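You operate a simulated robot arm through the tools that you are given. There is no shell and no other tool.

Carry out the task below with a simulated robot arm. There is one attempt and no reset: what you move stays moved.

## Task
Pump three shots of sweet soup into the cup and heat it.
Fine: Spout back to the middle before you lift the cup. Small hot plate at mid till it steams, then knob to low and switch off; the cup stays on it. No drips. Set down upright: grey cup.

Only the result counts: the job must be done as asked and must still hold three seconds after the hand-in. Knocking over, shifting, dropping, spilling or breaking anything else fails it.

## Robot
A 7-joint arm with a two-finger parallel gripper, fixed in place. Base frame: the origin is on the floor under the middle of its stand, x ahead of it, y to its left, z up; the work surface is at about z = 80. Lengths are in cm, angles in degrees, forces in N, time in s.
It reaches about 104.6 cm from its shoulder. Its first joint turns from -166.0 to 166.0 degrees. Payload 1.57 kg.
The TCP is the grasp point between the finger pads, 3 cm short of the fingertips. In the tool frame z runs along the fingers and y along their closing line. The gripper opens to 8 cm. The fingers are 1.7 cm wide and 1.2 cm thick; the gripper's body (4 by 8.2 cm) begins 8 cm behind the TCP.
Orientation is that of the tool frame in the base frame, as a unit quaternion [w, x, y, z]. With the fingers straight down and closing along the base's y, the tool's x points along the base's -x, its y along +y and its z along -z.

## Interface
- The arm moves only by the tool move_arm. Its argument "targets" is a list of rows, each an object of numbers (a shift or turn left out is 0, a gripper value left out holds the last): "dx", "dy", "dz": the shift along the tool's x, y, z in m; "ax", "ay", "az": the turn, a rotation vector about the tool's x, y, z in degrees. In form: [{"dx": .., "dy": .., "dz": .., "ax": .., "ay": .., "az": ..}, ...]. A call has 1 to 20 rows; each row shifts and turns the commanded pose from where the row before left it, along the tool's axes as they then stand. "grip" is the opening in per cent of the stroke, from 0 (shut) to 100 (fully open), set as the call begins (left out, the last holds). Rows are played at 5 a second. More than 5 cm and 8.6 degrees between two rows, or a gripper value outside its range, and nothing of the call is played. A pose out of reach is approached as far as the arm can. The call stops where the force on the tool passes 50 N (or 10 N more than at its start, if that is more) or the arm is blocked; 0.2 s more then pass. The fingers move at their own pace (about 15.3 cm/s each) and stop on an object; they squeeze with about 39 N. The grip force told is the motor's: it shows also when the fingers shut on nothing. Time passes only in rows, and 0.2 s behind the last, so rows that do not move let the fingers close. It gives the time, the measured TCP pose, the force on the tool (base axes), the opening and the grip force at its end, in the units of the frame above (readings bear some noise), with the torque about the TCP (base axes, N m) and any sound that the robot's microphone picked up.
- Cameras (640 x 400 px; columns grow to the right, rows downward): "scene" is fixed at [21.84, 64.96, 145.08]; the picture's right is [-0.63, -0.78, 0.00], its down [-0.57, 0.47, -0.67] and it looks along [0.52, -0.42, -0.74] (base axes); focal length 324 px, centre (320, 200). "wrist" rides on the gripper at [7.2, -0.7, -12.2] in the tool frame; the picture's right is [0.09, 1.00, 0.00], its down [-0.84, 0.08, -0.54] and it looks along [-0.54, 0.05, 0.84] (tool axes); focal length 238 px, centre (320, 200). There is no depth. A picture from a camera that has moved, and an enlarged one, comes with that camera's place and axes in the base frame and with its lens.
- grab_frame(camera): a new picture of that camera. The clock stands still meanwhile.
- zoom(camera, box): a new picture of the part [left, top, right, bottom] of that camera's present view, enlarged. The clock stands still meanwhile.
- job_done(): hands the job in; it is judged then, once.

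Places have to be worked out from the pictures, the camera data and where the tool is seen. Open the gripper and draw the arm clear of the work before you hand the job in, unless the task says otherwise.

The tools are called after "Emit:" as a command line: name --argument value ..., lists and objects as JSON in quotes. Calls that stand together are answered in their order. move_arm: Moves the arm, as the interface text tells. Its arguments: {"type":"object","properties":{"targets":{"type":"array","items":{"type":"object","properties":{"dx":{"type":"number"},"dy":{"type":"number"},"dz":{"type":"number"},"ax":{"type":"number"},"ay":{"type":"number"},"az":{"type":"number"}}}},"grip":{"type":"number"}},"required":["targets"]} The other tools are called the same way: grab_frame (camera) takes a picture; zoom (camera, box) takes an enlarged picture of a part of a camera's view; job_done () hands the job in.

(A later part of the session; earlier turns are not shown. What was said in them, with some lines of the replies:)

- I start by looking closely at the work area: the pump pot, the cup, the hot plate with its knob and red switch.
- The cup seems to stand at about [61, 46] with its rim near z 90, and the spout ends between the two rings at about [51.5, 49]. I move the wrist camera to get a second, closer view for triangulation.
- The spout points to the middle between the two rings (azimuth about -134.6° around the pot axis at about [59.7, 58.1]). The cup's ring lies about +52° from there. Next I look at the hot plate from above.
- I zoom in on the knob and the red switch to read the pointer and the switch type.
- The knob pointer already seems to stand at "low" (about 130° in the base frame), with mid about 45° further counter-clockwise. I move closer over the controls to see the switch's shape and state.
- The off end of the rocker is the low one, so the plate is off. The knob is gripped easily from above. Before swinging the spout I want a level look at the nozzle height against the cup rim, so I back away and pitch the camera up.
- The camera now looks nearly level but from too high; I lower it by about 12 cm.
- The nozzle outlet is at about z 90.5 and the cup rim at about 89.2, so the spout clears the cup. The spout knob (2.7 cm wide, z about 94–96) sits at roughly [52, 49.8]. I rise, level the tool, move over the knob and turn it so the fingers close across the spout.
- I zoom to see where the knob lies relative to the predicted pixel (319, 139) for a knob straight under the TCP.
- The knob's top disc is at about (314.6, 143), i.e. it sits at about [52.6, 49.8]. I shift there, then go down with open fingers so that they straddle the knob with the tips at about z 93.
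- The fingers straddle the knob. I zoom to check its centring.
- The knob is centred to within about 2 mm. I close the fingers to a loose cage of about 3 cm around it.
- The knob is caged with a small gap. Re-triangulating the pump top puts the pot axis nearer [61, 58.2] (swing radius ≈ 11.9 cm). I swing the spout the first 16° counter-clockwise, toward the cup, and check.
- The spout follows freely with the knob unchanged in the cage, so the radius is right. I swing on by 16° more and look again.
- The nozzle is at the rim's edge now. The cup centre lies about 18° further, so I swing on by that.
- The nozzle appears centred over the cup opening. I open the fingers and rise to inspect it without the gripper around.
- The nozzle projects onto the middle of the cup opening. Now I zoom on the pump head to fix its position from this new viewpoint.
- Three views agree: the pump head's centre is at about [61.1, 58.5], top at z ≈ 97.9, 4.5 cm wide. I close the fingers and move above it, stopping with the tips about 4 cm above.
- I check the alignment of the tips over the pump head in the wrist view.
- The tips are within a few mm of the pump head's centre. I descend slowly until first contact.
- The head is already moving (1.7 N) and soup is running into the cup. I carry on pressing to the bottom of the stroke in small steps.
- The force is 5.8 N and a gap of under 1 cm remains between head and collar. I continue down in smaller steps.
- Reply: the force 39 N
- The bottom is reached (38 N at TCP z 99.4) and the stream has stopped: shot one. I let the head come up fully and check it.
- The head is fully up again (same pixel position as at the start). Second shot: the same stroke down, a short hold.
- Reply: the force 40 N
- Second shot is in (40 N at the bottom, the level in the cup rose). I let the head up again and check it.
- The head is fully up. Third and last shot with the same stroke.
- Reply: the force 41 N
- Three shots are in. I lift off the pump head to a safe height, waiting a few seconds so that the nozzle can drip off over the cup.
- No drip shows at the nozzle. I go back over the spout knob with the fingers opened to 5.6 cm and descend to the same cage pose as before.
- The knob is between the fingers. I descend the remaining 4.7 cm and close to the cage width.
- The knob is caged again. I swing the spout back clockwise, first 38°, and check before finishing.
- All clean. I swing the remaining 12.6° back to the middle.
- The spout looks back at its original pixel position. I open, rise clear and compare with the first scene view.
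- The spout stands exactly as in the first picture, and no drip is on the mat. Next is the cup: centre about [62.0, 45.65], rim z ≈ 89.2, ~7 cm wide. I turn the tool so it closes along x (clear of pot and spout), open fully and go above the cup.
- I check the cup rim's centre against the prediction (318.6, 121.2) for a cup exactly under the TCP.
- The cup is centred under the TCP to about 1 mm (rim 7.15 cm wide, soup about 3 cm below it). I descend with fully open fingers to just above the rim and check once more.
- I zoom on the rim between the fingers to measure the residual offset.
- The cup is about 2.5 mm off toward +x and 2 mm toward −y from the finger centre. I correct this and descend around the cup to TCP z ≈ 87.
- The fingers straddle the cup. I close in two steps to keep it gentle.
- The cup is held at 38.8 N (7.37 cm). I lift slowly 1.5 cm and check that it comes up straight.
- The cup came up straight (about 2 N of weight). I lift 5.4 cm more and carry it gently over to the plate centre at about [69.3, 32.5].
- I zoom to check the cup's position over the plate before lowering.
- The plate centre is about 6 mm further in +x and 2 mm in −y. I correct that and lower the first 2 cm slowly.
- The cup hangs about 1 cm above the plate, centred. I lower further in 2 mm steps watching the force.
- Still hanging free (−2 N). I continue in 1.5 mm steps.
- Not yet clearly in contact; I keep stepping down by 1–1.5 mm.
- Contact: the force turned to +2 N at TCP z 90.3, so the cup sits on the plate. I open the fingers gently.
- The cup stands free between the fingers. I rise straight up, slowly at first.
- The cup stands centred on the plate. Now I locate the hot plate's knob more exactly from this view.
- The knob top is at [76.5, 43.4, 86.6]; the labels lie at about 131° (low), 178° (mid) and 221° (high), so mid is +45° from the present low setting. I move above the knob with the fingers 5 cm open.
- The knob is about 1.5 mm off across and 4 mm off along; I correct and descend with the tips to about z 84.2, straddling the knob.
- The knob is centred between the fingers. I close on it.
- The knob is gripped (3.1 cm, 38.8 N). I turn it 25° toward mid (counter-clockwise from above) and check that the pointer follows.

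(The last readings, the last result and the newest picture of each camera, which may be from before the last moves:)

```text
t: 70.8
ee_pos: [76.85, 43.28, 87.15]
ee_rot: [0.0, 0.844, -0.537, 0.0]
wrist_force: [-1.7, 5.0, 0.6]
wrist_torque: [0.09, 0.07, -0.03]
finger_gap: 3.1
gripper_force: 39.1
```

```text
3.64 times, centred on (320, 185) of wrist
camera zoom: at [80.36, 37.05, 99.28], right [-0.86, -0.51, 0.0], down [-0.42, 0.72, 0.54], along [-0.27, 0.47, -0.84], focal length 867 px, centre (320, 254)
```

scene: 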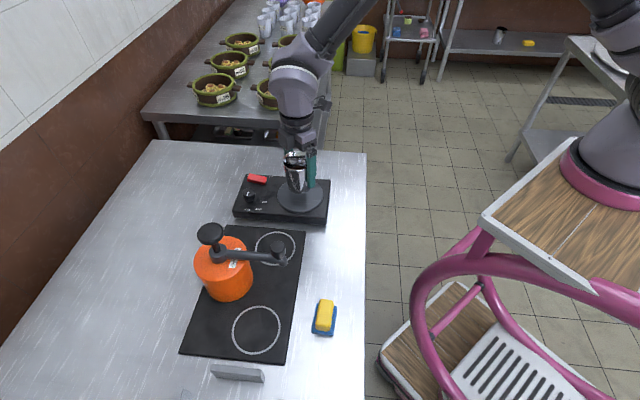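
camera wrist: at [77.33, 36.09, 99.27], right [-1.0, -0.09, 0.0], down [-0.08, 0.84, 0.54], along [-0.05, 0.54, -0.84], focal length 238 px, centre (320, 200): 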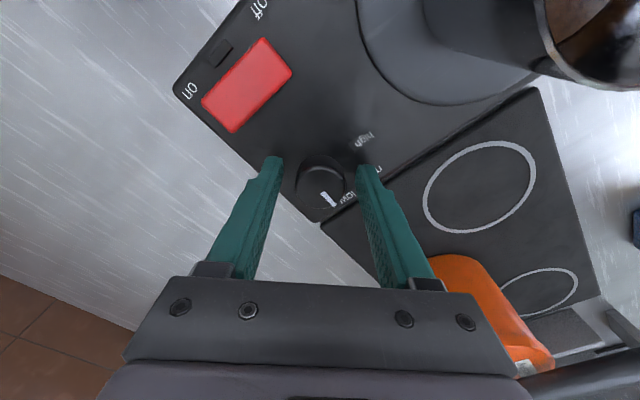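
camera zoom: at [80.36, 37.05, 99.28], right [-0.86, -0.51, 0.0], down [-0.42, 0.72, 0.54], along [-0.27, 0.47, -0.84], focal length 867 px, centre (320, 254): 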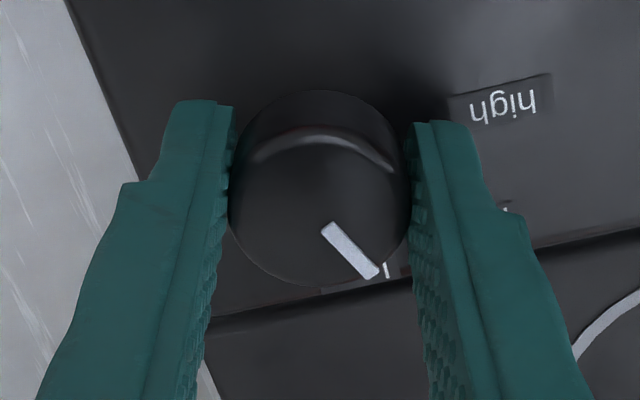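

The pointer turned with the gripper. I turn the remaining 20°.

Emit:
move_arm --targets '[{"az": -5}, {"az": -5}, {"az": -5}, {"az": -5}, {}, {}]'

Emit:
zoom --camera "wrist" --box '[250, 130, 390, 240]'

Emit:
zoom --camera "scene" --box '[215, 140, 345, 235]'

```text
t: 72.2
ee_pos: [76.86, 43.43, 87.11]
ee_rot: [-0.001, 0.924, -0.382, 0.0]
wrist_force: [3.2, 16.7, 4.8]
wrist_torque: [0.46, -0.14, -0.01]
finger_gap: 3.13
gripper_force: 39.2
```

```text
3.64 times, centred on (320, 185) of wrist
camera zoom: at [82.3, 38.7, 99.29], right [-0.64, -0.77, 0.0], down [-0.65, 0.54, 0.54], along [-0.42, 0.35, -0.84], focal length 867 px, centre (320, 254)
```

zoom: 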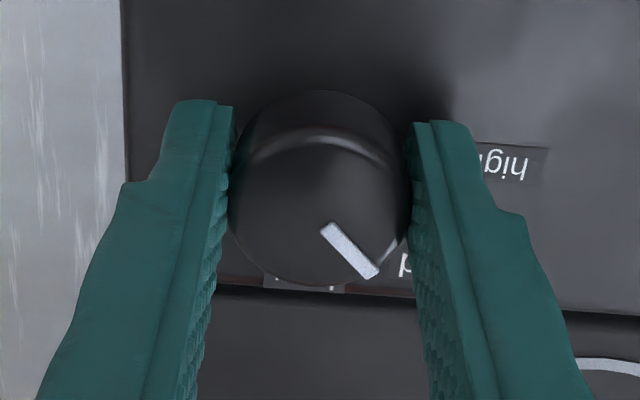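

```text
4.21 times, centred on (280, 188) of scene
camera zoom: at [21.84, 64.96, 145.08], right [-0.63, -0.78, 0.0], down [-0.57, 0.47, -0.67], along [0.52, -0.42, -0.74], focal length 1366 px, centre (488, 253)
```

zoom: 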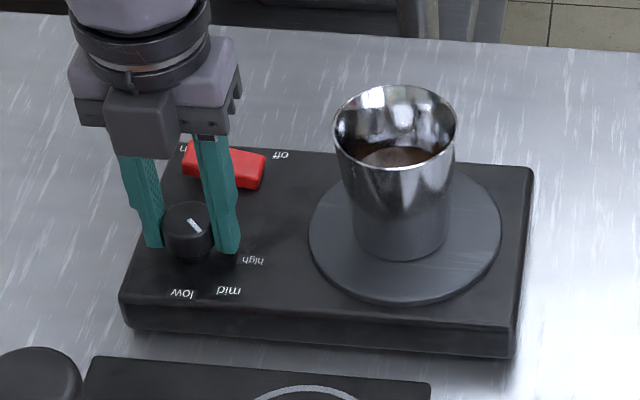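

The knob now points at about mid (turned 45°). A side force of 17 N has built up from slight off-centre, so I release at once and rise.

Emit:
move_arm --targets '[{}, {}, {"dz": -0.02}, {"dz": -0.03}, {"dz": -0.04}, {"dz": -0.04}, {}]' --grip 62

Emit:
zoom --camera "scene" --box '[215, 140, 345, 235]'

Emit:
grab_frame --camera "wrist"

Emit:
zoom --camera "wrist" --box '[250, 90, 410, 200]'

```text
t: 73.8
ee_pos: [76.7, 43.17, 100.09]
ee_rot: [0.001, 0.924, -0.382, 0.0]
wrist_force: [-0.8, -0.4, 0.1]
wrist_torque: [-0.01, -0.02, -0.01]
finger_gap: 4.96
gripper_force: 0.1
```

```text
4.21 times, centred on (280, 188) of scene
camera zoom: at [21.84, 64.96, 145.08], right [-0.63, -0.78, 0.0], down [-0.57, 0.47, -0.67], along [0.52, -0.42, -0.74], focal length 1366 px, centre (488, 253)
```

zoom: 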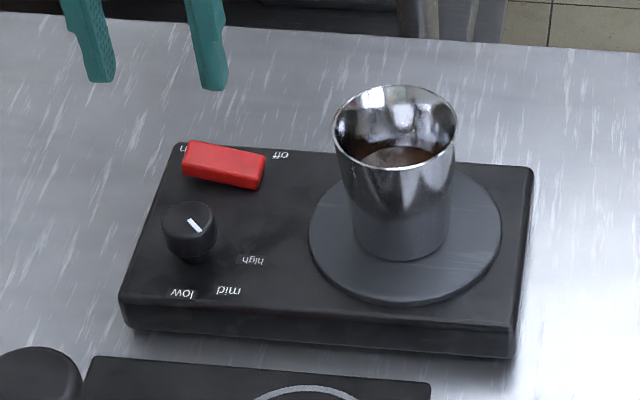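

```text
taken
camera wrist: at [82.2, 38.55, 112.21], right [-0.64, -0.77, 0.0], down [-0.65, 0.54, 0.54], along [-0.42, 0.35, -0.84], focal length 238 px, centre (320, 200)
```

wrist: 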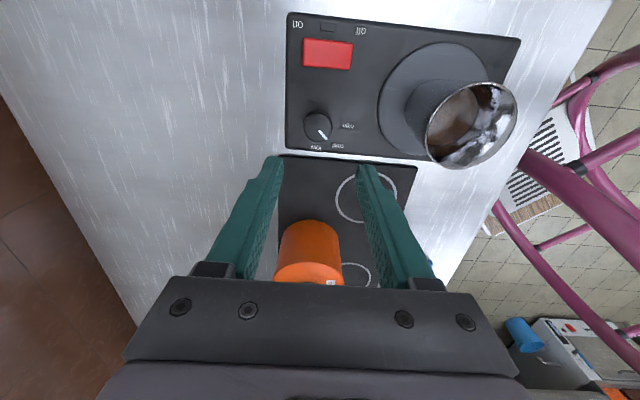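

```text
3.64 times, centred on (330, 145) of wrist
camera zoom: at [82.2, 38.55, 112.21], right [-0.64, -0.77, 0.0], down [-0.65, 0.54, 0.54], along [-0.42, 0.35, -0.84], focal length 867 px, centre (284, 400)
```

zoom: 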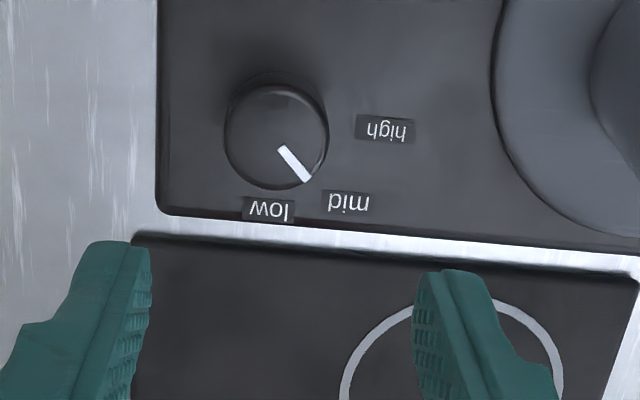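

The pointer now points to "mid" and the hot plate has not moved. Now I look closely at the rocker to find its "on" end.

Emit:
zoom --camera "wrist" --box '[270, 5, 390, 105]'

Emit:
zoom --camera "scene" --box '[235, 160, 295, 205]'

```text
4.00 times, centred on (330, 55) of wrist
camera zoom: at [82.2, 38.55, 112.21], right [-0.64, -0.77, 0.0], down [-0.65, 0.54, 0.54], along [-0.42, 0.35, -0.84], focal length 953 px, centre (280, 780)
```

zoom: 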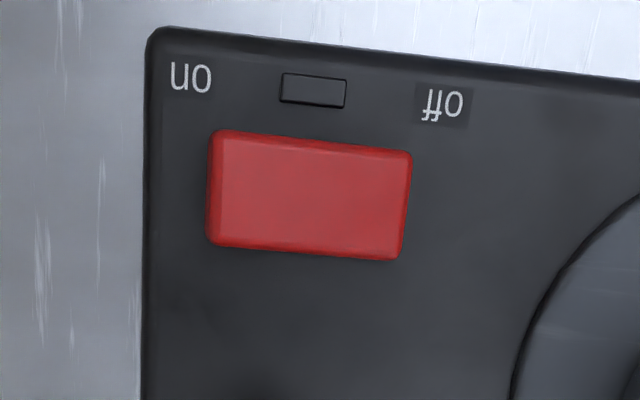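

```text
8.89 times, centred on (265, 182) of scene
camera zoom: at [21.84, 64.96, 145.08], right [-0.63, -0.78, 0.0], down [-0.57, 0.47, -0.67], along [0.52, -0.42, -0.74], focal length 2883 px, centre (809, 356)
```

zoom: 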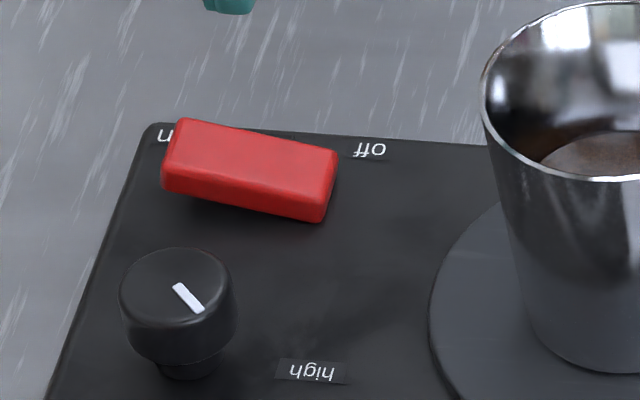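

The scene shows the "on" end of the rocker standing up and the off end down; the small lamp between the labels is dark. I close the fingers, turn the tool so their narrow side lies along the rocker, and move over the "on" end at about [82.3, 39.6].

Emit:
move_arm --targets '[{"az": 8.2}, {"az": 8.2}, {"az": 8.2}, {"az": 8.2}, {"az": 8.2}, {"az": 8.2}, {"az": 8.2}, {"az": 8.2}, {"az": 8.2}, {"az": 8.2}, {"az": 8.0}, {"dx": -0.007, "dy": -0.0325}, {"dx": -0.007, "dy": -0.0325}, {}, {}]' --grip 0

Emit:
grab_frame --camera "wrist"

Emit:
grab_frame --camera "scene"

```text
t: 77.0
ee_pos: [82.35, 39.51, 99.94]
ee_rot: [0.0, -0.383, 0.924, 0.0]
wrist_force: [0.4, -0.4, -0.7]
wrist_torque: [0.0, -0.01, 0.03]
finger_gap: 0.0
gripper_force: 20.8
```

```text
taken
camera wrist: at [77.62, 33.95, 112.12], right [-0.77, 0.64, 0.0], down [0.54, 0.65, 0.54], along [0.35, 0.42, -0.84], focal length 238 px, centre (320, 200)
```

wrist: 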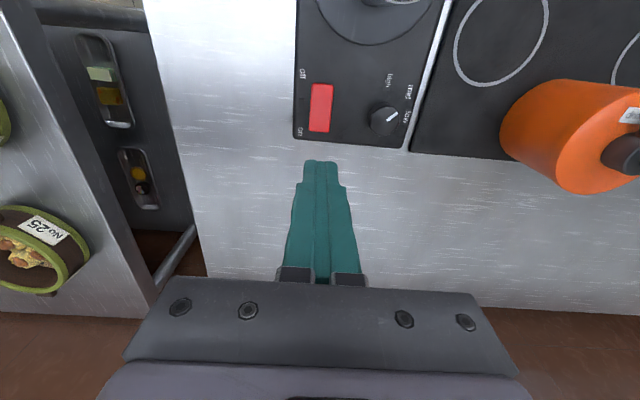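

```text
taken
```

scene: 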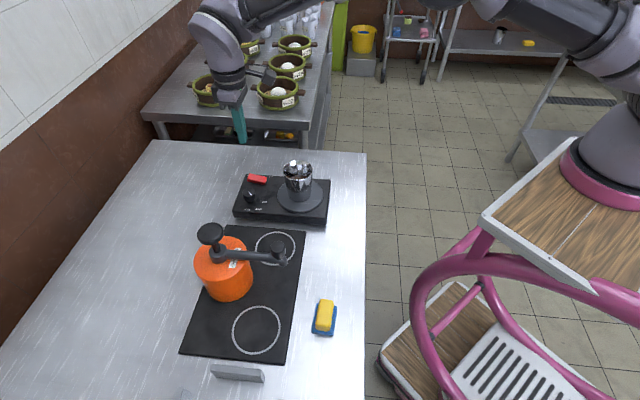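

I zoom to compare the predicted landing point (320.5, 126) with the rocker's "on" end.

Emit:
zoom --camera "wrist" --box '[270, 60, 370, 170]'

```text
3.64 times, centred on (320, 115) of wrist
camera zoom: at [77.62, 33.95, 112.12], right [-0.77, 0.64, 0.0], down [0.54, 0.65, 0.54], along [0.35, 0.42, -0.84], focal length 867 px, centre (320, 509)
```

zoom: 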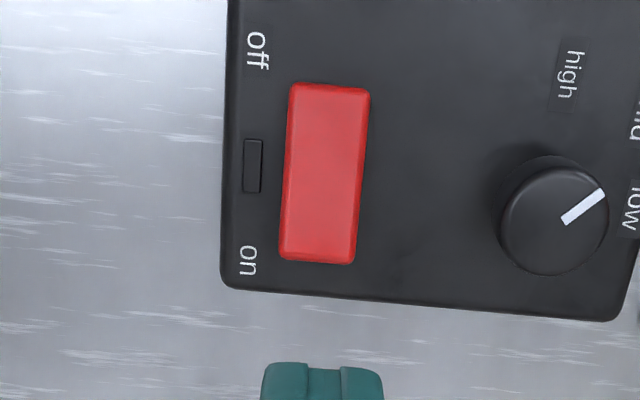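

The landing point is 0.75 cm from the "on" end; I move 2 mm inward and descend to just above the rocker, then probe down in small steps.

Emit:
move_arm --targets '[{"dx": 0.0025}, {"dz": 0.03}, {"dz": 0.03}, {"dz": 0.02}, {"dz": 0.01}, {}]'

Emit:
move_arm --targets '[{"dz": 0.003}, {"dz": 0.003}, {"dz": 0.003}, {}]'

Emit:
zoom --camera "scene" --box '[225, 150, 325, 225]'

```text
t: 78.4
ee_pos: [82.13, 39.49, 90.98]
ee_rot: [0.0, -0.384, 0.924, 0.0]
wrist_force: [0.1, -0.3, -0.5]
wrist_torque: [0.01, 0.03, -0.01]
finger_gap: 0.0
gripper_force: 21.1
```

```text
t: 79.4
ee_pos: [82.11, 39.35, 90.14]
ee_rot: [0.0, -0.382, 0.924, 0.0]
wrist_force: [0.4, 0.2, -0.5]
wrist_torque: [0.01, -0.02, -0.01]
finger_gap: 0.01
gripper_force: 21.7
```

```text
5.33 times, centred on (275, 188) of scene
camera zoom: at [21.84, 64.96, 145.08], right [-0.63, -0.78, 0.0], down [-0.57, 0.47, -0.67], along [0.52, -0.42, -0.74], focal length 1730 px, centre (560, 267)
```

zoom: 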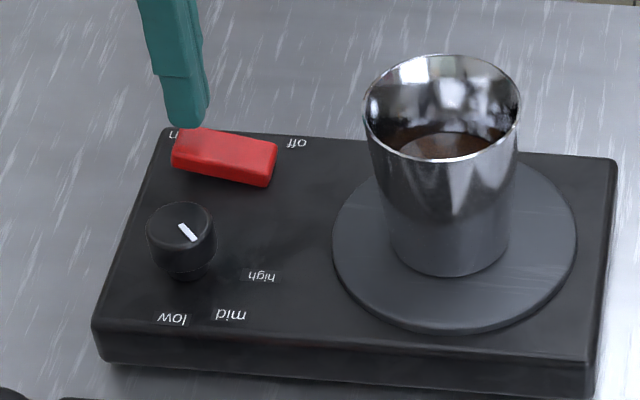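

The tips are about 1 cm above the rocker's raised end. I press on downward in 2–3 mm steps.

Emit:
move_arm --targets '[{"dz": 0.003}, {"dz": 0.003}, {"dz": 0.003}]'

Emit:
move_arm --targets '[{"dz": 0.002}, {"dz": 0.002}]'

Emit:
zoom --camera "scene" --box '[225, 150, 325, 225]'

```text
t: 80.2
ee_pos: [82.23, 39.48, 89.43]
ee_rot: [0.0, -0.382, 0.924, 0.0]
wrist_force: [0.2, 0.1, -0.6]
wrist_torque: [0.01, 0.05, -0.02]
finger_gap: 0.01
gripper_force: 22.0
```

```text
t: 80.8
ee_pos: [82.1, 39.39, 88.88]
ee_rot: [0.0, -0.382, 0.924, 0.001]
wrist_force: [-0.3, 0.1, -0.5]
wrist_torque: [-0.01, 0.02, -0.01]
finger_gap: 0.02
gripper_force: 21.6
```

```text
5.33 times, centred on (275, 188) of scene
camera zoom: at [21.84, 64.96, 145.08], right [-0.63, -0.78, 0.0], down [-0.57, 0.47, -0.67], along [0.52, -0.42, -0.74], focal length 1730 px, centre (560, 267)
```

zoom: 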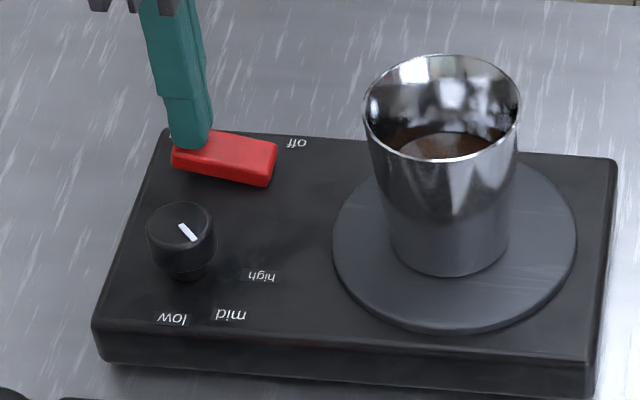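

The tips are about to touch the "on" end. I go on pressing.

Emit:
move_arm --targets '[{"dz": 0.002}, {"dz": 0.002}]'

Emit:
move_arm --targets '[{"dz": 0.002}, {"dz": 0.002}]'

Emit:
zoom --camera "scene" --box '[225, 150, 325, 225]'

```text
t: 81.4
ee_pos: [82.1, 39.35, 88.6]
ee_rot: [0.002, -0.382, 0.924, 0.001]
wrist_force: [0.4, 0.2, 1.5]
wrist_torque: [0.04, -0.02, 0.0]
finger_gap: 0.0
gripper_force: 21.5
```

```text
t: 82.0
ee_pos: [82.16, 39.55, 88.15]
ee_rot: [0.001, -0.383, 0.924, 0.0]
wrist_force: [-0.6, 1.0, -0.5]
wrist_torque: [-0.01, 0.01, -0.03]
finger_gap: 0.0
gripper_force: 21.5
```

```text
5.33 times, centred on (275, 188) of scene
camera zoom: at [21.84, 64.96, 145.08], right [-0.63, -0.78, 0.0], down [-0.57, 0.47, -0.67], along [0.52, -0.42, -0.74], focal length 1730 px, centre (560, 267)
```

zoom: 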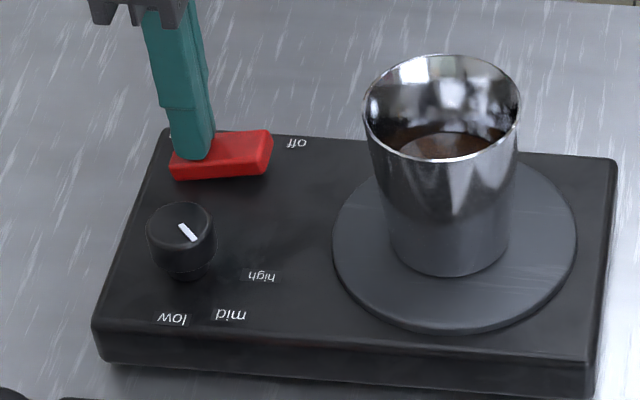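

The rocker has tipped over to "on" with the off end up. I rise and look for the lamp and for steam.

Emit:
move_arm --targets '[{"dz": -0.01}, {"dz": -0.03}, {"dz": -0.04}, {"dz": -0.04}, {}]'

Emit:
zoom --camera "wrist" --box '[270, 40, 390, 170]'

Emit:
zoom --camera "scene" --box '[225, 130, 345, 225]'

```text
t: 83.2
ee_pos: [82.13, 39.72, 100.18]
ee_rot: [0.0, -0.382, 0.924, -0.001]
wrist_force: [0.6, -1.1, -0.4]
wrist_torque: [0.02, 0.01, 0.02]
finger_gap: 0.02
gripper_force: 21.3
```

```text
3.08 times, centred on (330, 105) of wrist
camera zoom: at [77.36, 34.09, 112.28], right [-0.77, 0.64, 0.0], down [0.54, 0.65, 0.54], along [0.35, 0.42, -0.84], focal length 733 px, centre (289, 492)
```

zoom: 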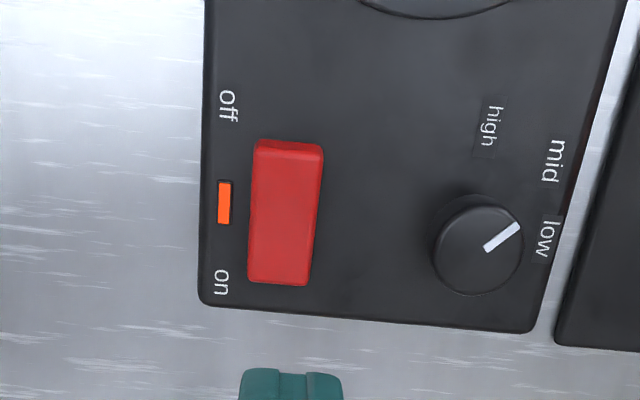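

```text
4.21 times, centred on (285, 178) of scene
camera zoom: at [21.84, 64.96, 145.08], right [-0.63, -0.78, 0.0], down [-0.57, 0.47, -0.67], along [0.52, -0.42, -0.74], focal length 1366 px, centre (467, 295)
```

zoom: 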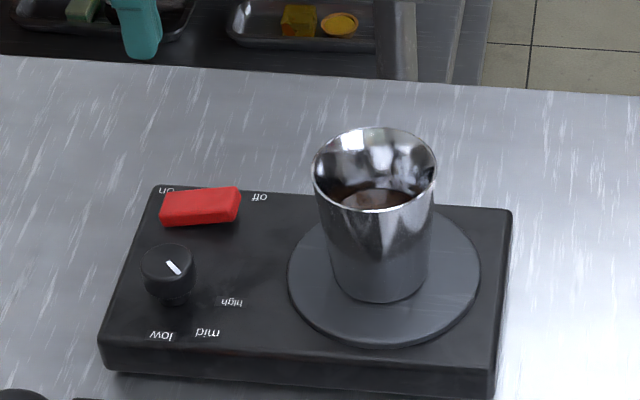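

The orange lamp is lit and the pointer is on mid, so it is heating. While waiting I turn the tool back and hover over the knob at [76.5, 43.45], ready to turn it to low.

Emit:
move_arm --targets '[{"az": -8.2}, {"az": -8.2}, {"az": -8.2}, {"az": -8.2}, {"az": -8.2}, {"az": -8.2}, {"az": -8.2}, {"az": -8.2}, {"az": -8.2}, {"az": -8.2}, {"az": -8.0}, {"dx": -0.0336, "dy": 0.0064}, {"dx": -0.0336, "dy": 0.0064}, {}]' --grip 62

Emit:
grab_frame --camera "scene"

Emit:
grab_frame --camera "wrist"

```text
t: 86.2
ee_pos: [76.48, 43.36, 99.95]
ee_rot: [-0.001, 0.924, -0.383, 0.001]
wrist_force: [-0.1, -0.2, -0.6]
wrist_torque: [0.0, 0.03, -0.02]
finger_gap: 4.98
gripper_force: 0.0
```

```text
taken
```

scene: 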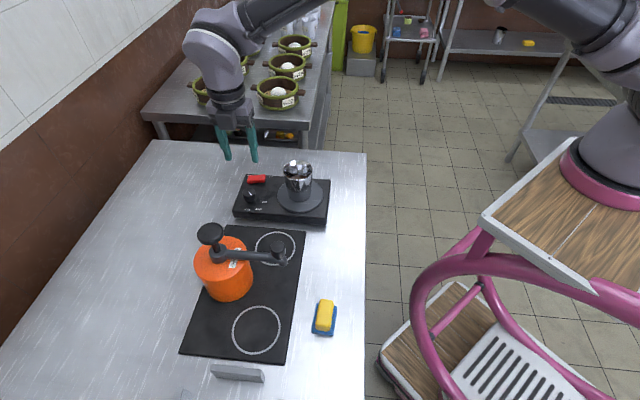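

```text
taken
camera wrist: at [81.9, 38.63, 112.09], right [-0.64, -0.77, 0.0], down [-0.65, 0.54, 0.54], along [-0.42, 0.35, -0.84], focal length 238 px, centre (320, 200)
```

wrist: 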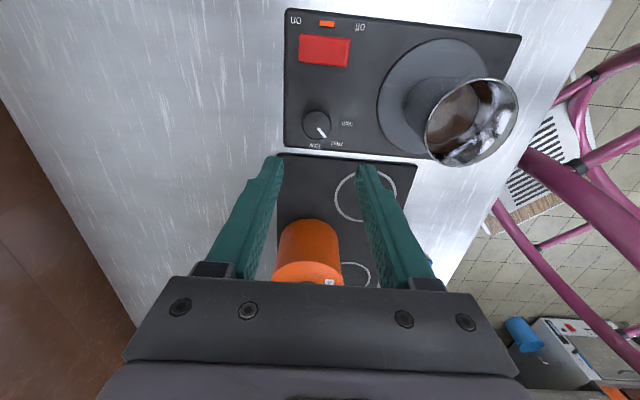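

No steam yet. I check the alignment over the knob meanwhile.

Emit:
zoom --camera "wrist" --box '[250, 80, 390, 190]'

Emit:
zoom --camera "scene" --box '[225, 130, 345, 225]'

```text
3.64 times, centred on (320, 135) of wrist
camera zoom: at [81.9, 38.63, 112.09], right [-0.64, -0.77, 0.0], down [-0.65, 0.54, 0.54], along [-0.42, 0.35, -0.84], focal length 867 px, centre (320, 436)
```

zoom: 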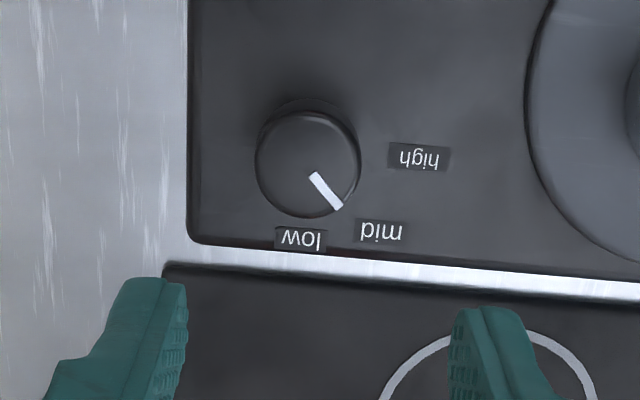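

```text
4.21 times, centred on (285, 178) of scene
camera zoom: at [21.84, 64.96, 145.08], right [-0.63, -0.78, 0.0], down [-0.57, 0.47, -0.67], along [0.52, -0.42, -0.74], focal length 1366 px, centre (467, 295)
```

zoom: 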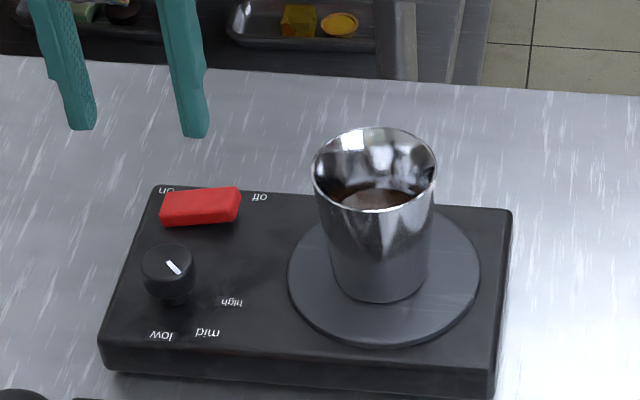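

Long-range offsets were misleading before; close-range evidence puts the knob axis near [76.58, 43.48]. I descend around the knob with open fingers while the cup heats, and check both steam and centring.

Emit:
move_arm --targets '[{"dy": -0.0015}, {"dz": 0.03}, {"dz": 0.03}, {"dz": 0.03}, {"dz": 0.02}, {"dz": 0.01}, {"dz": 0.0075}, {}]'

Emit:
grab_frame --camera "scene"

Emit:
zoom --camera "wrist" --box '[250, 130, 390, 240]'

```text
t: 88.0
ee_pos: [76.64, 43.48, 87.33]
ee_rot: [0.0, 0.924, -0.383, 0.0]
wrist_force: [-0.4, -0.1, 0.5]
wrist_torque: [0.02, 0.02, 0.04]
finger_gap: 4.97
gripper_force: 0.1
```

```text
taken
```

scene: 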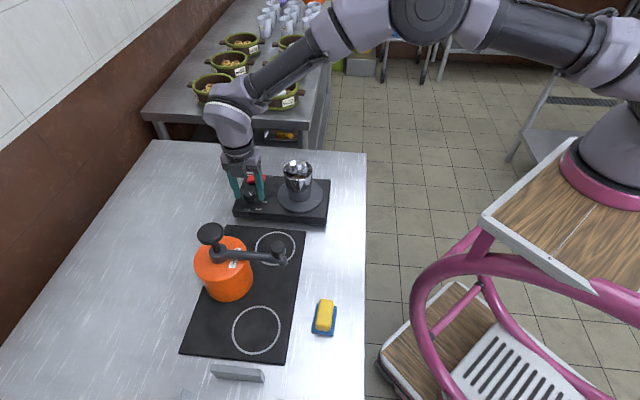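

```text
3.64 times, centred on (320, 185) of wrist
camera zoom: at [82.12, 38.81, 99.5], right [-0.64, -0.77, 0.0], down [-0.65, 0.54, 0.54], along [-0.42, 0.35, -0.84], focal length 867 px, centre (320, 254)
```

zoom: 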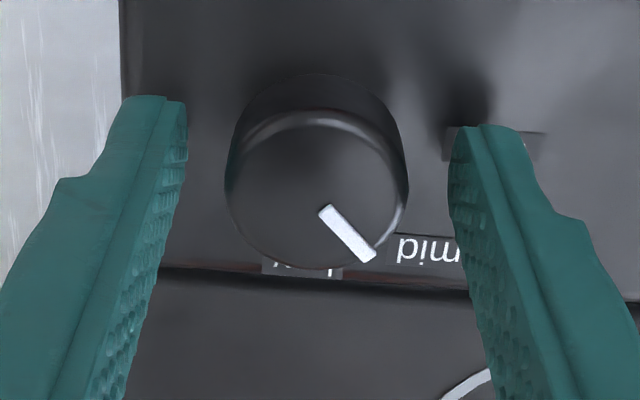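

Now the knob is centred within 1 mm. I wait for steam in short intervals.

Emit:
move_arm --targets '[{"dx": 0.0008, "dy": -0.0004}, {}, {}, {}, {}, {}, {}, {}, {}, {}]'

Emit:
zoom --camera "scene" --box '[225, 110, 365, 225]'

```text
t: 90.2
ee_pos: [76.8, 43.37, 87.4]
ee_rot: [-0.001, 0.924, -0.382, 0.0]
wrist_force: [-0.6, 0.1, 0.0]
wrist_torque: [-0.03, 0.0, 0.0]
finger_gap: 4.98
gripper_force: 0.1
```

```text
3.48 times, centred on (295, 168) of scene
camera zoom: at [21.84, 64.96, 145.08], right [-0.63, -0.78, 0.0], down [-0.57, 0.47, -0.67], along [0.52, -0.42, -0.74], focal length 1128 px, centre (407, 313)
```

zoom: 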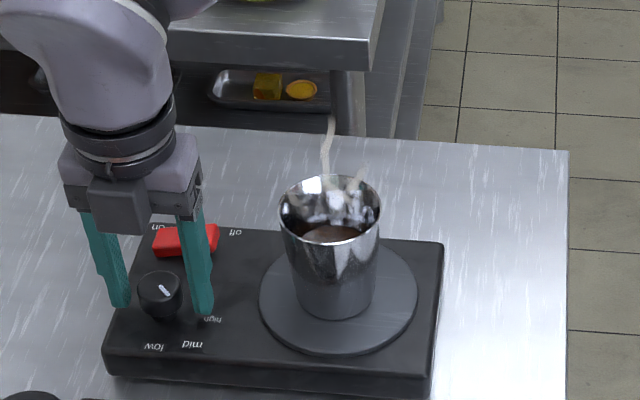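

White wisps have appeared over the cup. I zoom to confirm it is steam.

Emit:
zoom --camera "scene" --box '[270, 120, 350, 190]'

Emit:
grab_frame --camera "wrist"

```text
5.71 times, centred on (310, 155) of scene
camera zoom: at [21.84, 64.96, 145.08], right [-0.63, -0.78, 0.0], down [-0.57, 0.47, -0.67], along [0.52, -0.42, -0.74], focal length 1854 px, centre (377, 457)
```

zoom: 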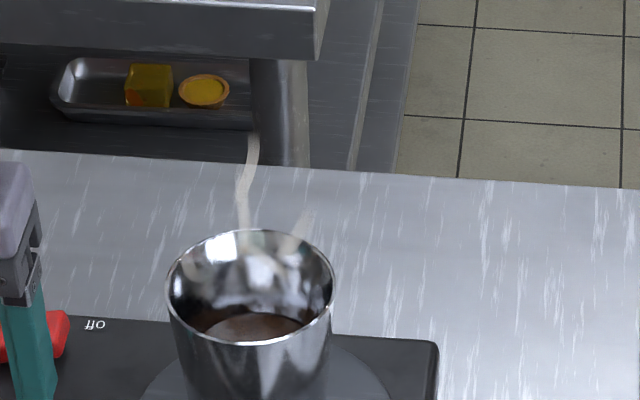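

```text
taken
camera wrist: at [82.17, 38.8, 99.5], right [-0.64, -0.77, 0.0], down [-0.65, 0.54, 0.54], along [-0.42, 0.35, -0.84], focal length 238 px, centre (320, 200)
```

wrist: 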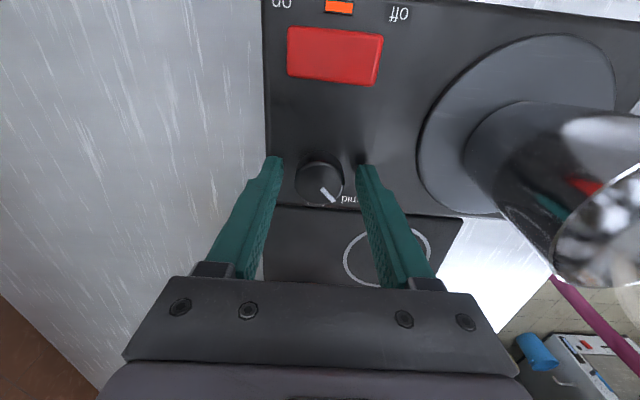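

It is steaming. I grip the knob and start turning it back toward low.

Emit:
move_arm --targets '[{}, {}, {}]' --grip 25

Emit:
move_arm --targets '[{"az": 5}, {"az": 5}, {"az": 5}, {"az": 5}, {}]'

Emit:
zoom --camera "wrist" --box '[250, 130, 390, 240]'

```text
t: 91.0
ee_pos: [76.77, 43.38, 87.43]
ee_rot: [0.0, 0.924, -0.383, -0.001]
wrist_force: [2.8, 2.8, -0.5]
wrist_torque: [0.06, -0.12, -0.02]
finger_gap: 3.12
gripper_force: 39.0
```

```text
t: 92.2
ee_pos: [76.88, 43.5, 87.43]
ee_rot: [0.0, 0.843, -0.538, 0.0]
wrist_force: [6.8, 9.6, 0.4]
wrist_torque: [0.07, -0.3, 0.01]
finger_gap: 3.13
gripper_force: 39.1
```

```text
3.64 times, centred on (320, 185) of wrist
camera zoom: at [80.25, 37.2, 99.51], right [-0.86, -0.5, 0.0], down [-0.42, 0.73, 0.54], along [-0.27, 0.47, -0.84], focal length 867 px, centre (320, 254)
```

zoom: 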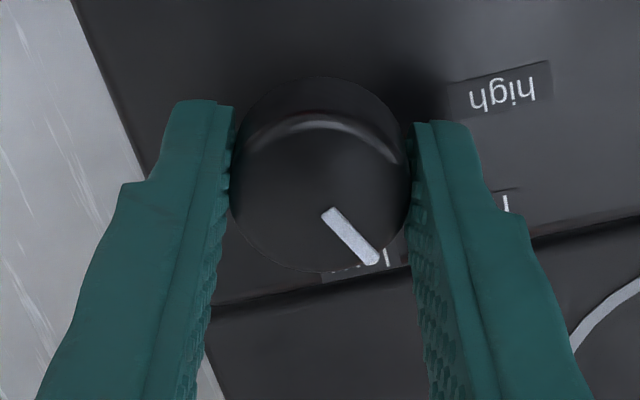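

The pointer follows; there's a side force of about 12 N which I relieve with a 1 mm shift while turning the remaining 25°.

Emit:
move_arm --targets '[{"dx": -0.0005, "dy": -0.0009}, {"az": 5}, {"az": 5}, {"az": 5}, {}]'

Emit:
zoom --camera "wrist" --box '[250, 130, 390, 240]'

```text
t: 93.4
ee_pos: [76.83, 43.5, 87.46]
ee_rot: [0.001, 0.765, -0.644, 0.0]
wrist_force: [-9.6, -1.4, 0.4]
wrist_torque: [0.18, 0.31, -0.01]
finger_gap: 3.09
gripper_force: 38.6
```

```text
3.64 times, centred on (320, 185) of wrist
camera zoom: at [78.52, 36.48, 99.52], right [-0.96, -0.26, 0.0], down [-0.22, 0.81, 0.54], along [-0.14, 0.52, -0.84], focal length 867 px, centre (320, 254)
```

zoom: 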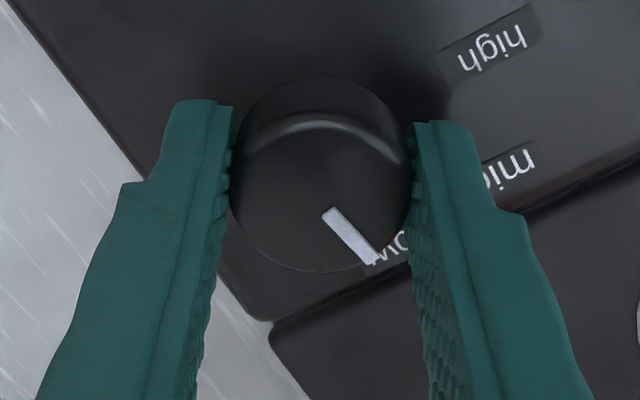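

Ten degrees remain; I relieve the side force again by a small shift and finish the turn.

Emit:
move_arm --targets '[{"dy": 0.0007}, {"az": 5}, {"az": 5}, {}]'

Emit:
zoom --camera "wrist" --box '[250, 130, 390, 240]'

Emit:
zoom --camera "scene" --box '[225, 110, 365, 225]'

```text
t: 94.4
ee_pos: [76.72, 43.5, 87.38]
ee_rot: [0.0, 0.708, -0.707, 0.001]
wrist_force: [-3.3, 1.8, -0.2]
wrist_torque: [-0.06, 0.08, 0.08]
finger_gap: 3.1
gripper_force: 38.7
```

```text
3.64 times, centred on (320, 185) of wrist
camera zoom: at [77.28, 36.24, 99.52], right [-1.0, -0.09, 0.0], down [-0.08, 0.84, 0.54], along [-0.05, 0.54, -0.84], focal length 867 px, centre (320, 254)
```

zoom: 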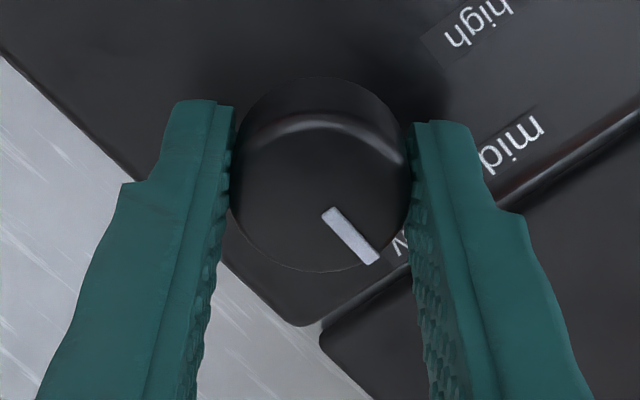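

```text
3.48 times, centred on (295, 168) of scene
camera zoom: at [21.84, 64.96, 145.08], right [-0.63, -0.78, 0.0], down [-0.57, 0.47, -0.67], along [0.52, -0.42, -0.74], focal length 1128 px, centre (407, 313)
```

zoom: 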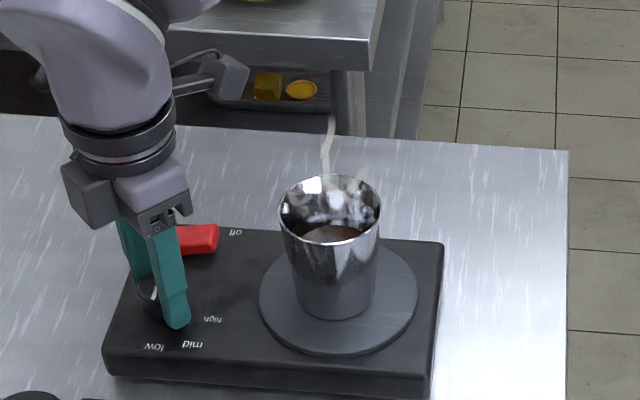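

The pointer is back on low. I release, rise, close the fingers, turn the tool and move over the rocker's "off" end at about [79.9, 37.2].

Emit:
move_arm --targets '[{}, {}, {"dz": -0.02}, {"dz": -0.03}, {"dz": -0.04}, {"dz": -0.036}, {}]' --grip 62

Emit:
move_arm --targets '[{"az": 8.2}, {"az": 8.2}, {"az": 8.2}, {"az": 8.2}, {"az": 8.2}, {"az": 4}, {"dx": 0.0108, "dy": -0.0334}, {"dx": 0.0108, "dy": -0.0334}, {}]' --grip 0

Emit:
grab_frame --camera "wrist"

Emit:
zoom --camera "wrist" --box '[260, 60, 420, 180]'

Emit:
zoom --camera "scene" --box '[225, 110, 365, 225]'

```text
t: 96.0
ee_pos: [76.47, 43.34, 100.01]
ee_rot: [0.0, 0.707, -0.707, 0.0]
wrist_force: [-0.2, 0.2, 1.0]
wrist_torque: [0.0, 0.0, -0.02]
finger_gap: 4.95
gripper_force: 0.0
```

```text
t: 98.0
ee_pos: [80.06, 37.05, 99.92]
ee_rot: [0.001, -0.383, 0.924, 0.001]
wrist_force: [0.8, -0.2, -0.6]
wrist_torque: [0.0, 0.03, -0.01]
finger_gap: 0.0
gripper_force: 21.2
```

```text
taken
camera wrist: at [75.37, 31.55, 112.03], right [-0.77, 0.64, 0.0], down [0.54, 0.65, 0.54], along [0.35, 0.42, -0.84], focal length 238 px, centre (320, 200)
```

wrist: 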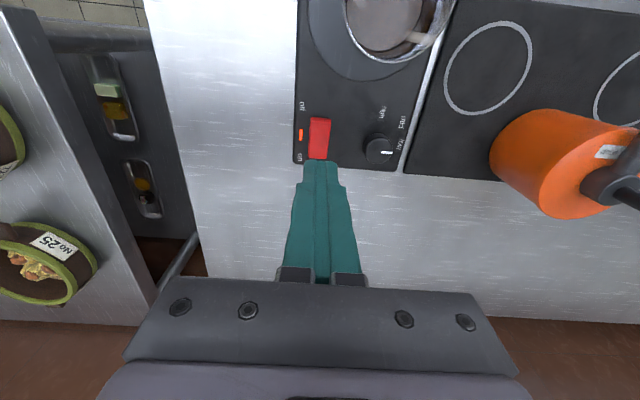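

```text
3.33 times, centred on (340, 120) of wrist
camera zoom: at [75.37, 31.55, 112.03], right [-0.77, 0.64, 0.0], down [0.54, 0.65, 0.54], along [0.35, 0.42, -0.84], focal length 794 px, centre (253, 467)
```

zoom: 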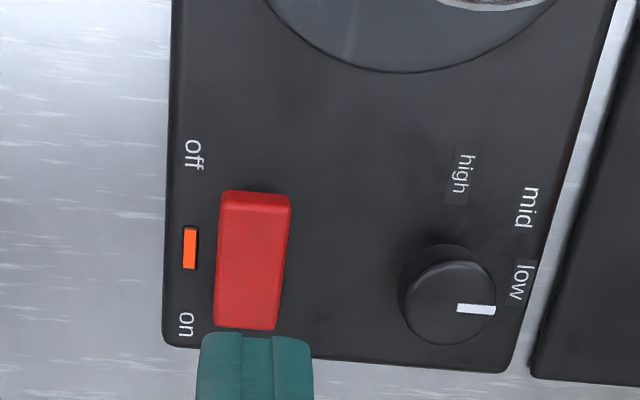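

```text
3.48 times, centred on (295, 168) of scene
camera zoom: at [21.84, 64.96, 145.08], right [-0.63, -0.78, 0.0], down [-0.57, 0.47, -0.67], along [0.52, -0.42, -0.74], focal length 1128 px, centre (407, 313)
```

zoom: 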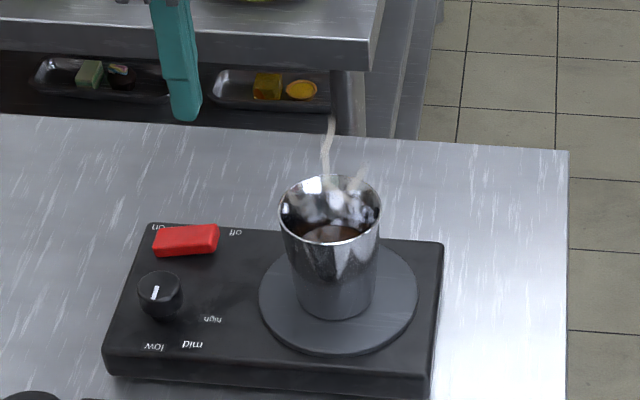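

The pointer is on low and the cup steams. The landing point lies 0.85 cm from the raised "off" end, centred. I descend and press it.

Emit:
move_arm --targets '[{"dz": 0.03}, {"dz": 0.03}, {"dz": 0.025}, {"dz": 0.01}, {"dz": 0.005}, {}]'

Emit:
move_arm --targets '[{"dz": 0.003}, {"dz": 0.003}, {"dz": 0.002}]'

Emit:
zoom --camera "scene" --box '[225, 150, 325, 225]'

```text
t: 99.4
ee_pos: [79.89, 37.17, 89.95]
ee_rot: [0.0, -0.382, 0.924, 0.0]
wrist_force: [0.4, 0.6, -0.3]
wrist_torque: [0.02, 0.0, -0.05]
finger_gap: 0.0
gripper_force: 21.1
```

```text
t: 100.2
ee_pos: [79.93, 37.24, 89.16]
ee_rot: [0.0, -0.383, 0.924, 0.0]
wrist_force: [0.0, 0.5, -0.9]
wrist_torque: [0.03, 0.05, 0.0]
finger_gap: 0.01
gripper_force: 21.6
```

```text
5.33 times, centred on (275, 188) of scene
camera zoom: at [21.84, 64.96, 145.08], right [-0.63, -0.78, 0.0], down [-0.57, 0.47, -0.67], along [0.52, -0.42, -0.74], focal length 1730 px, centre (560, 267)
```

zoom: 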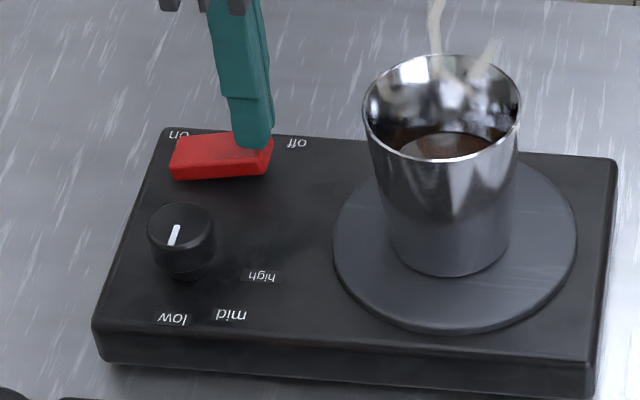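

The tips are right at the raised "off" end. I press down the last centimetre in 2 mm steps.

Emit:
move_arm --targets '[{"dz": 0.002}, {"dz": 0.002}]'

Emit:
move_arm --targets '[{"dz": 0.002}, {"dz": 0.002}, {"dz": 0.001}]'

Emit:
zoom --camera "scene" --box '[225, 150, 325, 225]'

```text
t: 100.8
ee_pos: [79.98, 37.22, 88.83]
ee_rot: [0.0, -0.383, 0.924, 0.0]
wrist_force: [0.1, -0.2, 0.0]
wrist_torque: [0.0, 0.03, 0.04]
finger_gap: 0.02
gripper_force: 21.2
```

```text
t: 101.6
ee_pos: [79.92, 37.17, 88.26]
ee_rot: [0.0, -0.383, 0.924, 0.0]
wrist_force: [0.9, 0.6, -0.7]
wrist_torque: [-0.02, 0.0, 0.0]
finger_gap: 0.0
gripper_force: 21.6
```

```text
5.33 times, centred on (275, 188) of scene
camera zoom: at [21.84, 64.96, 145.08], right [-0.63, -0.78, 0.0], down [-0.57, 0.47, -0.67], along [0.52, -0.42, -0.74], focal length 1730 px, centre (560, 267)
```

zoom: 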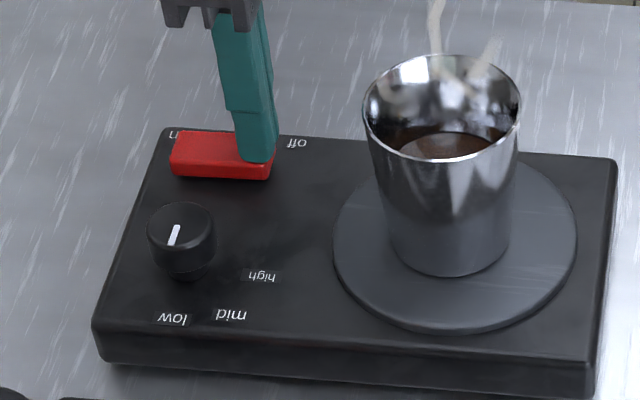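

The rocker is now about level, not yet over. I press on by a few more millimetres.

Emit:
move_arm --targets '[{"dz": 0.002}, {"dz": 0.002}]'

Emit:
zoom --camera "scene" --box '[225, 150, 325, 225]'

```text
t: 102.2
ee_pos: [79.88, 37.17, 87.92]
ee_rot: [0.0, -0.382, 0.924, 0.0]
wrist_force: [-5.1, -5.2, 11.7]
wrist_torque: [-0.08, 0.06, 0.04]
finger_gap: 0.0
gripper_force: 21.0
```

```text
5.33 times, centred on (275, 188) of scene
camera zoom: at [21.84, 64.96, 145.08], right [-0.63, -0.78, 0.0], down [-0.57, 0.47, -0.67], along [0.52, -0.42, -0.74], focal length 1730 px, centre (560, 267)
```

zoom: 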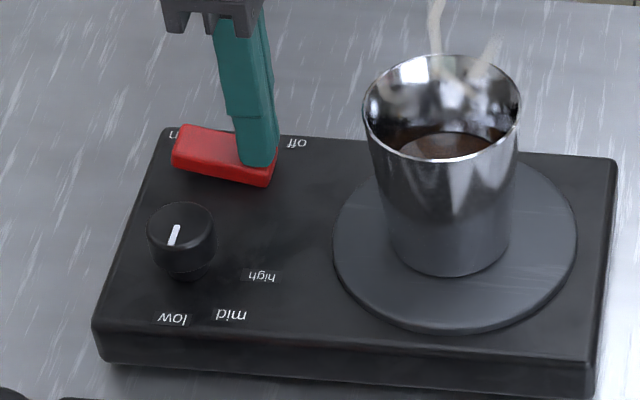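

The rocker has flipped back to "off" (on end up, 12 N at the stop). I rise and check the lamp.

Emit:
move_arm --targets '[{"dz": -0.005}, {"dz": -0.02}, {"dz": -0.04}, {"dz": -0.04}, {"dz": -0.03}, {}]'

Emit:
zoom --camera "wrist" --box '[260, 60, 420, 180]'

Emit:
zoom --camera "scene" --box '[225, 110, 365, 225]'

```text
t: 103.6
ee_pos: [79.84, 37.27, 101.45]
ee_rot: [0.0, -0.383, 0.924, 0.0]
wrist_force: [0.2, 0.2, 0.6]
wrist_torque: [-0.01, -0.06, -0.02]
finger_gap: 0.0
gripper_force: 21.5
```

```text
3.33 times, centred on (340, 120) of wrist
camera zoom: at [75.09, 31.69, 113.6], right [-0.77, 0.64, 0.0], down [0.54, 0.65, 0.54], along [0.35, 0.42, -0.84], focal length 794 px, centre (253, 467)
```

zoom: 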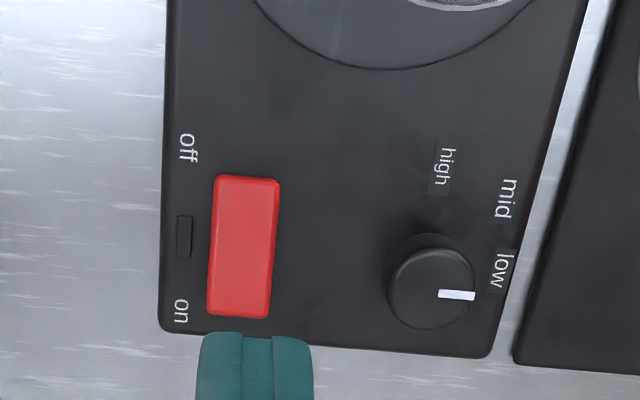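

```text
3.48 times, centred on (295, 168) of scene
camera zoom: at [21.84, 64.96, 145.08], right [-0.63, -0.78, 0.0], down [-0.57, 0.47, -0.67], along [0.52, -0.42, -0.74], focal length 1128 px, centre (407, 313)
```

zoom: 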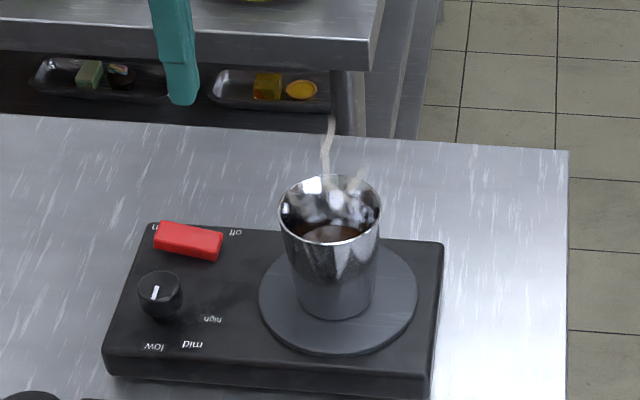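

The lamp is dark and the pointer is at low. I compare the knob with the very first scene view at the same zoom, and check spout, mat and cup.

Emit:
zoom --camera "scene" --box '[228, 165, 340, 235]'

Emit:
zoom --camera "scene" --box '[180, 205, 330, 305]'

```text
5.71 times, centred on (284, 200) of scene
camera zoom: at [21.84, 64.96, 145.08], right [-0.63, -0.78, 0.0], down [-0.57, 0.47, -0.67], along [0.52, -0.42, -0.74], focal length 1854 px, centre (526, 200)
```

zoom: 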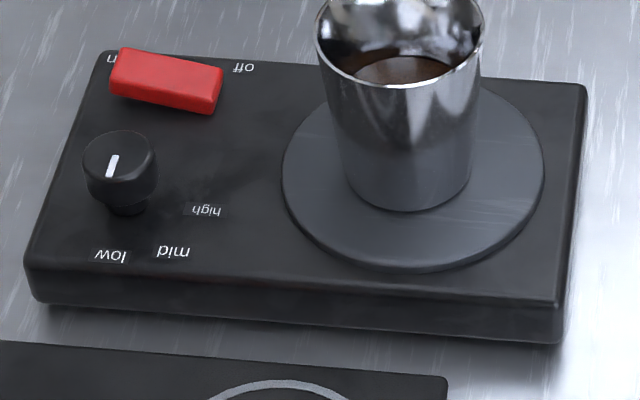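

```text
4.00 times, centred on (255, 255) of scene
camera zoom: at [21.84, 64.96, 145.08], right [-0.63, -0.78, 0.0], down [-0.57, 0.47, -0.67], along [0.52, -0.42, -0.74], focal length 1298 px, centre (580, -20)
```

zoom: 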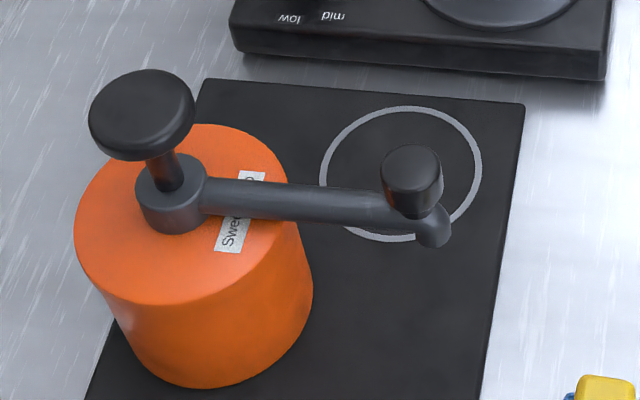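

Knob, rocker, hot plate and spout all match their first-view positions, the cup stands steaming on the plate, and there are no drips. I open the gripper and draw the arm up and back.

Emit:
move_arm --targets '[{"dz": -0.045}, {"dz": -0.045}, {"dz": -0.045}, {"dx": 0.0318, "dy": 0.0318}, {"dx": 0.0318, "dy": 0.0318}, {"dx": 0.0318, "dy": 0.0318}, {"dx": 0.0318, "dy": 0.0318}, {"dx": 0.0318, "dy": 0.0318}, {"dx": 0.0318, "dy": 0.0318}, {"dx": 0.0318, "dy": 0.0318}, {}, {}, {}]' --grip 100

Emit:
grab_frame --camera "scene"

Emit:
zoom --camera "scene" --box '[190, 130, 350, 270]'

```text
t: 106.4
ee_pos: [48.54, 37.23, 114.91]
ee_rot: [0.0, -0.383, 0.924, 0.0]
wrist_force: [-0.3, 0.0, 0.2]
wrist_torque: [0.0, 0.0, 0.01]
finger_gap: 7.98
gripper_force: 0.1
```

```text
taken
```

scene: 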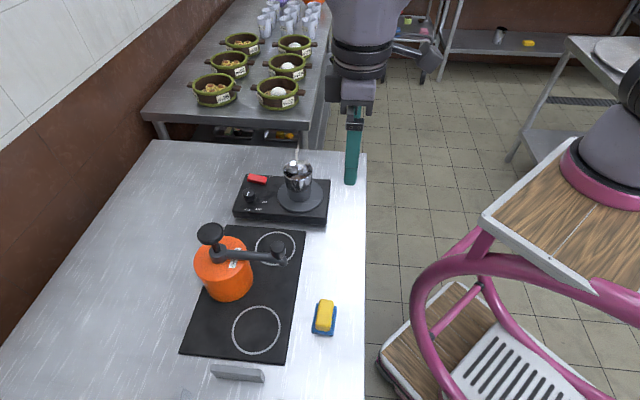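

```text
2.86 times, centred on (270, 200) of scene
camera zoom: at [21.84, 64.96, 145.08], right [-0.63, -0.78, 0.0], down [-0.57, 0.47, -0.67], along [0.52, -0.42, -0.74], focal length 927 px, centre (463, 200)
```

zoom: 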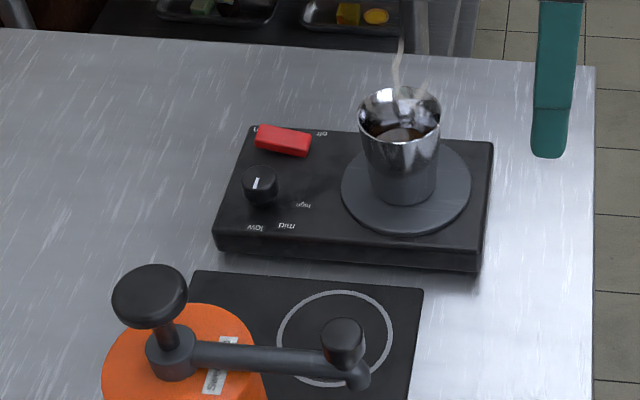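

The cup of soup stands upright and steaming on the small hot plate. The knob is at low, the switch is off and the spout is back in the middle. The gripper is open and the arm is clear, so I hand the job in.

Emit:
job_done

```text
The job is handed in.
```

The job is handed in: three shots of sweet soup are in the grey cup, and it was heated on the small hot plate until it steamed. The judge's result hasn't come back yet.

- **Pumping:** I swung the spout over the cup and gave three full strokes. I then waited about three seconds so the nozzle could drip off over the cup.
- **Spout:** It was back in the middle before I lifted the cup, and it matches its position in the first picture.
- **Heating:** The cup is upright in the centre of the plate. I ran the plate at mid until steam showed, then turned the knob to low and switched off. The lamp is dark.
- **Spills and shifts:** I saw no drips on the mat or table, and the hot plate and pot look unmoved. While I turned the knob to mid, a side force of about 17 N built up on the hot plate, but before-and-after pictures show no shift.

The gripper is open and the arm is drawn back clear of the work.
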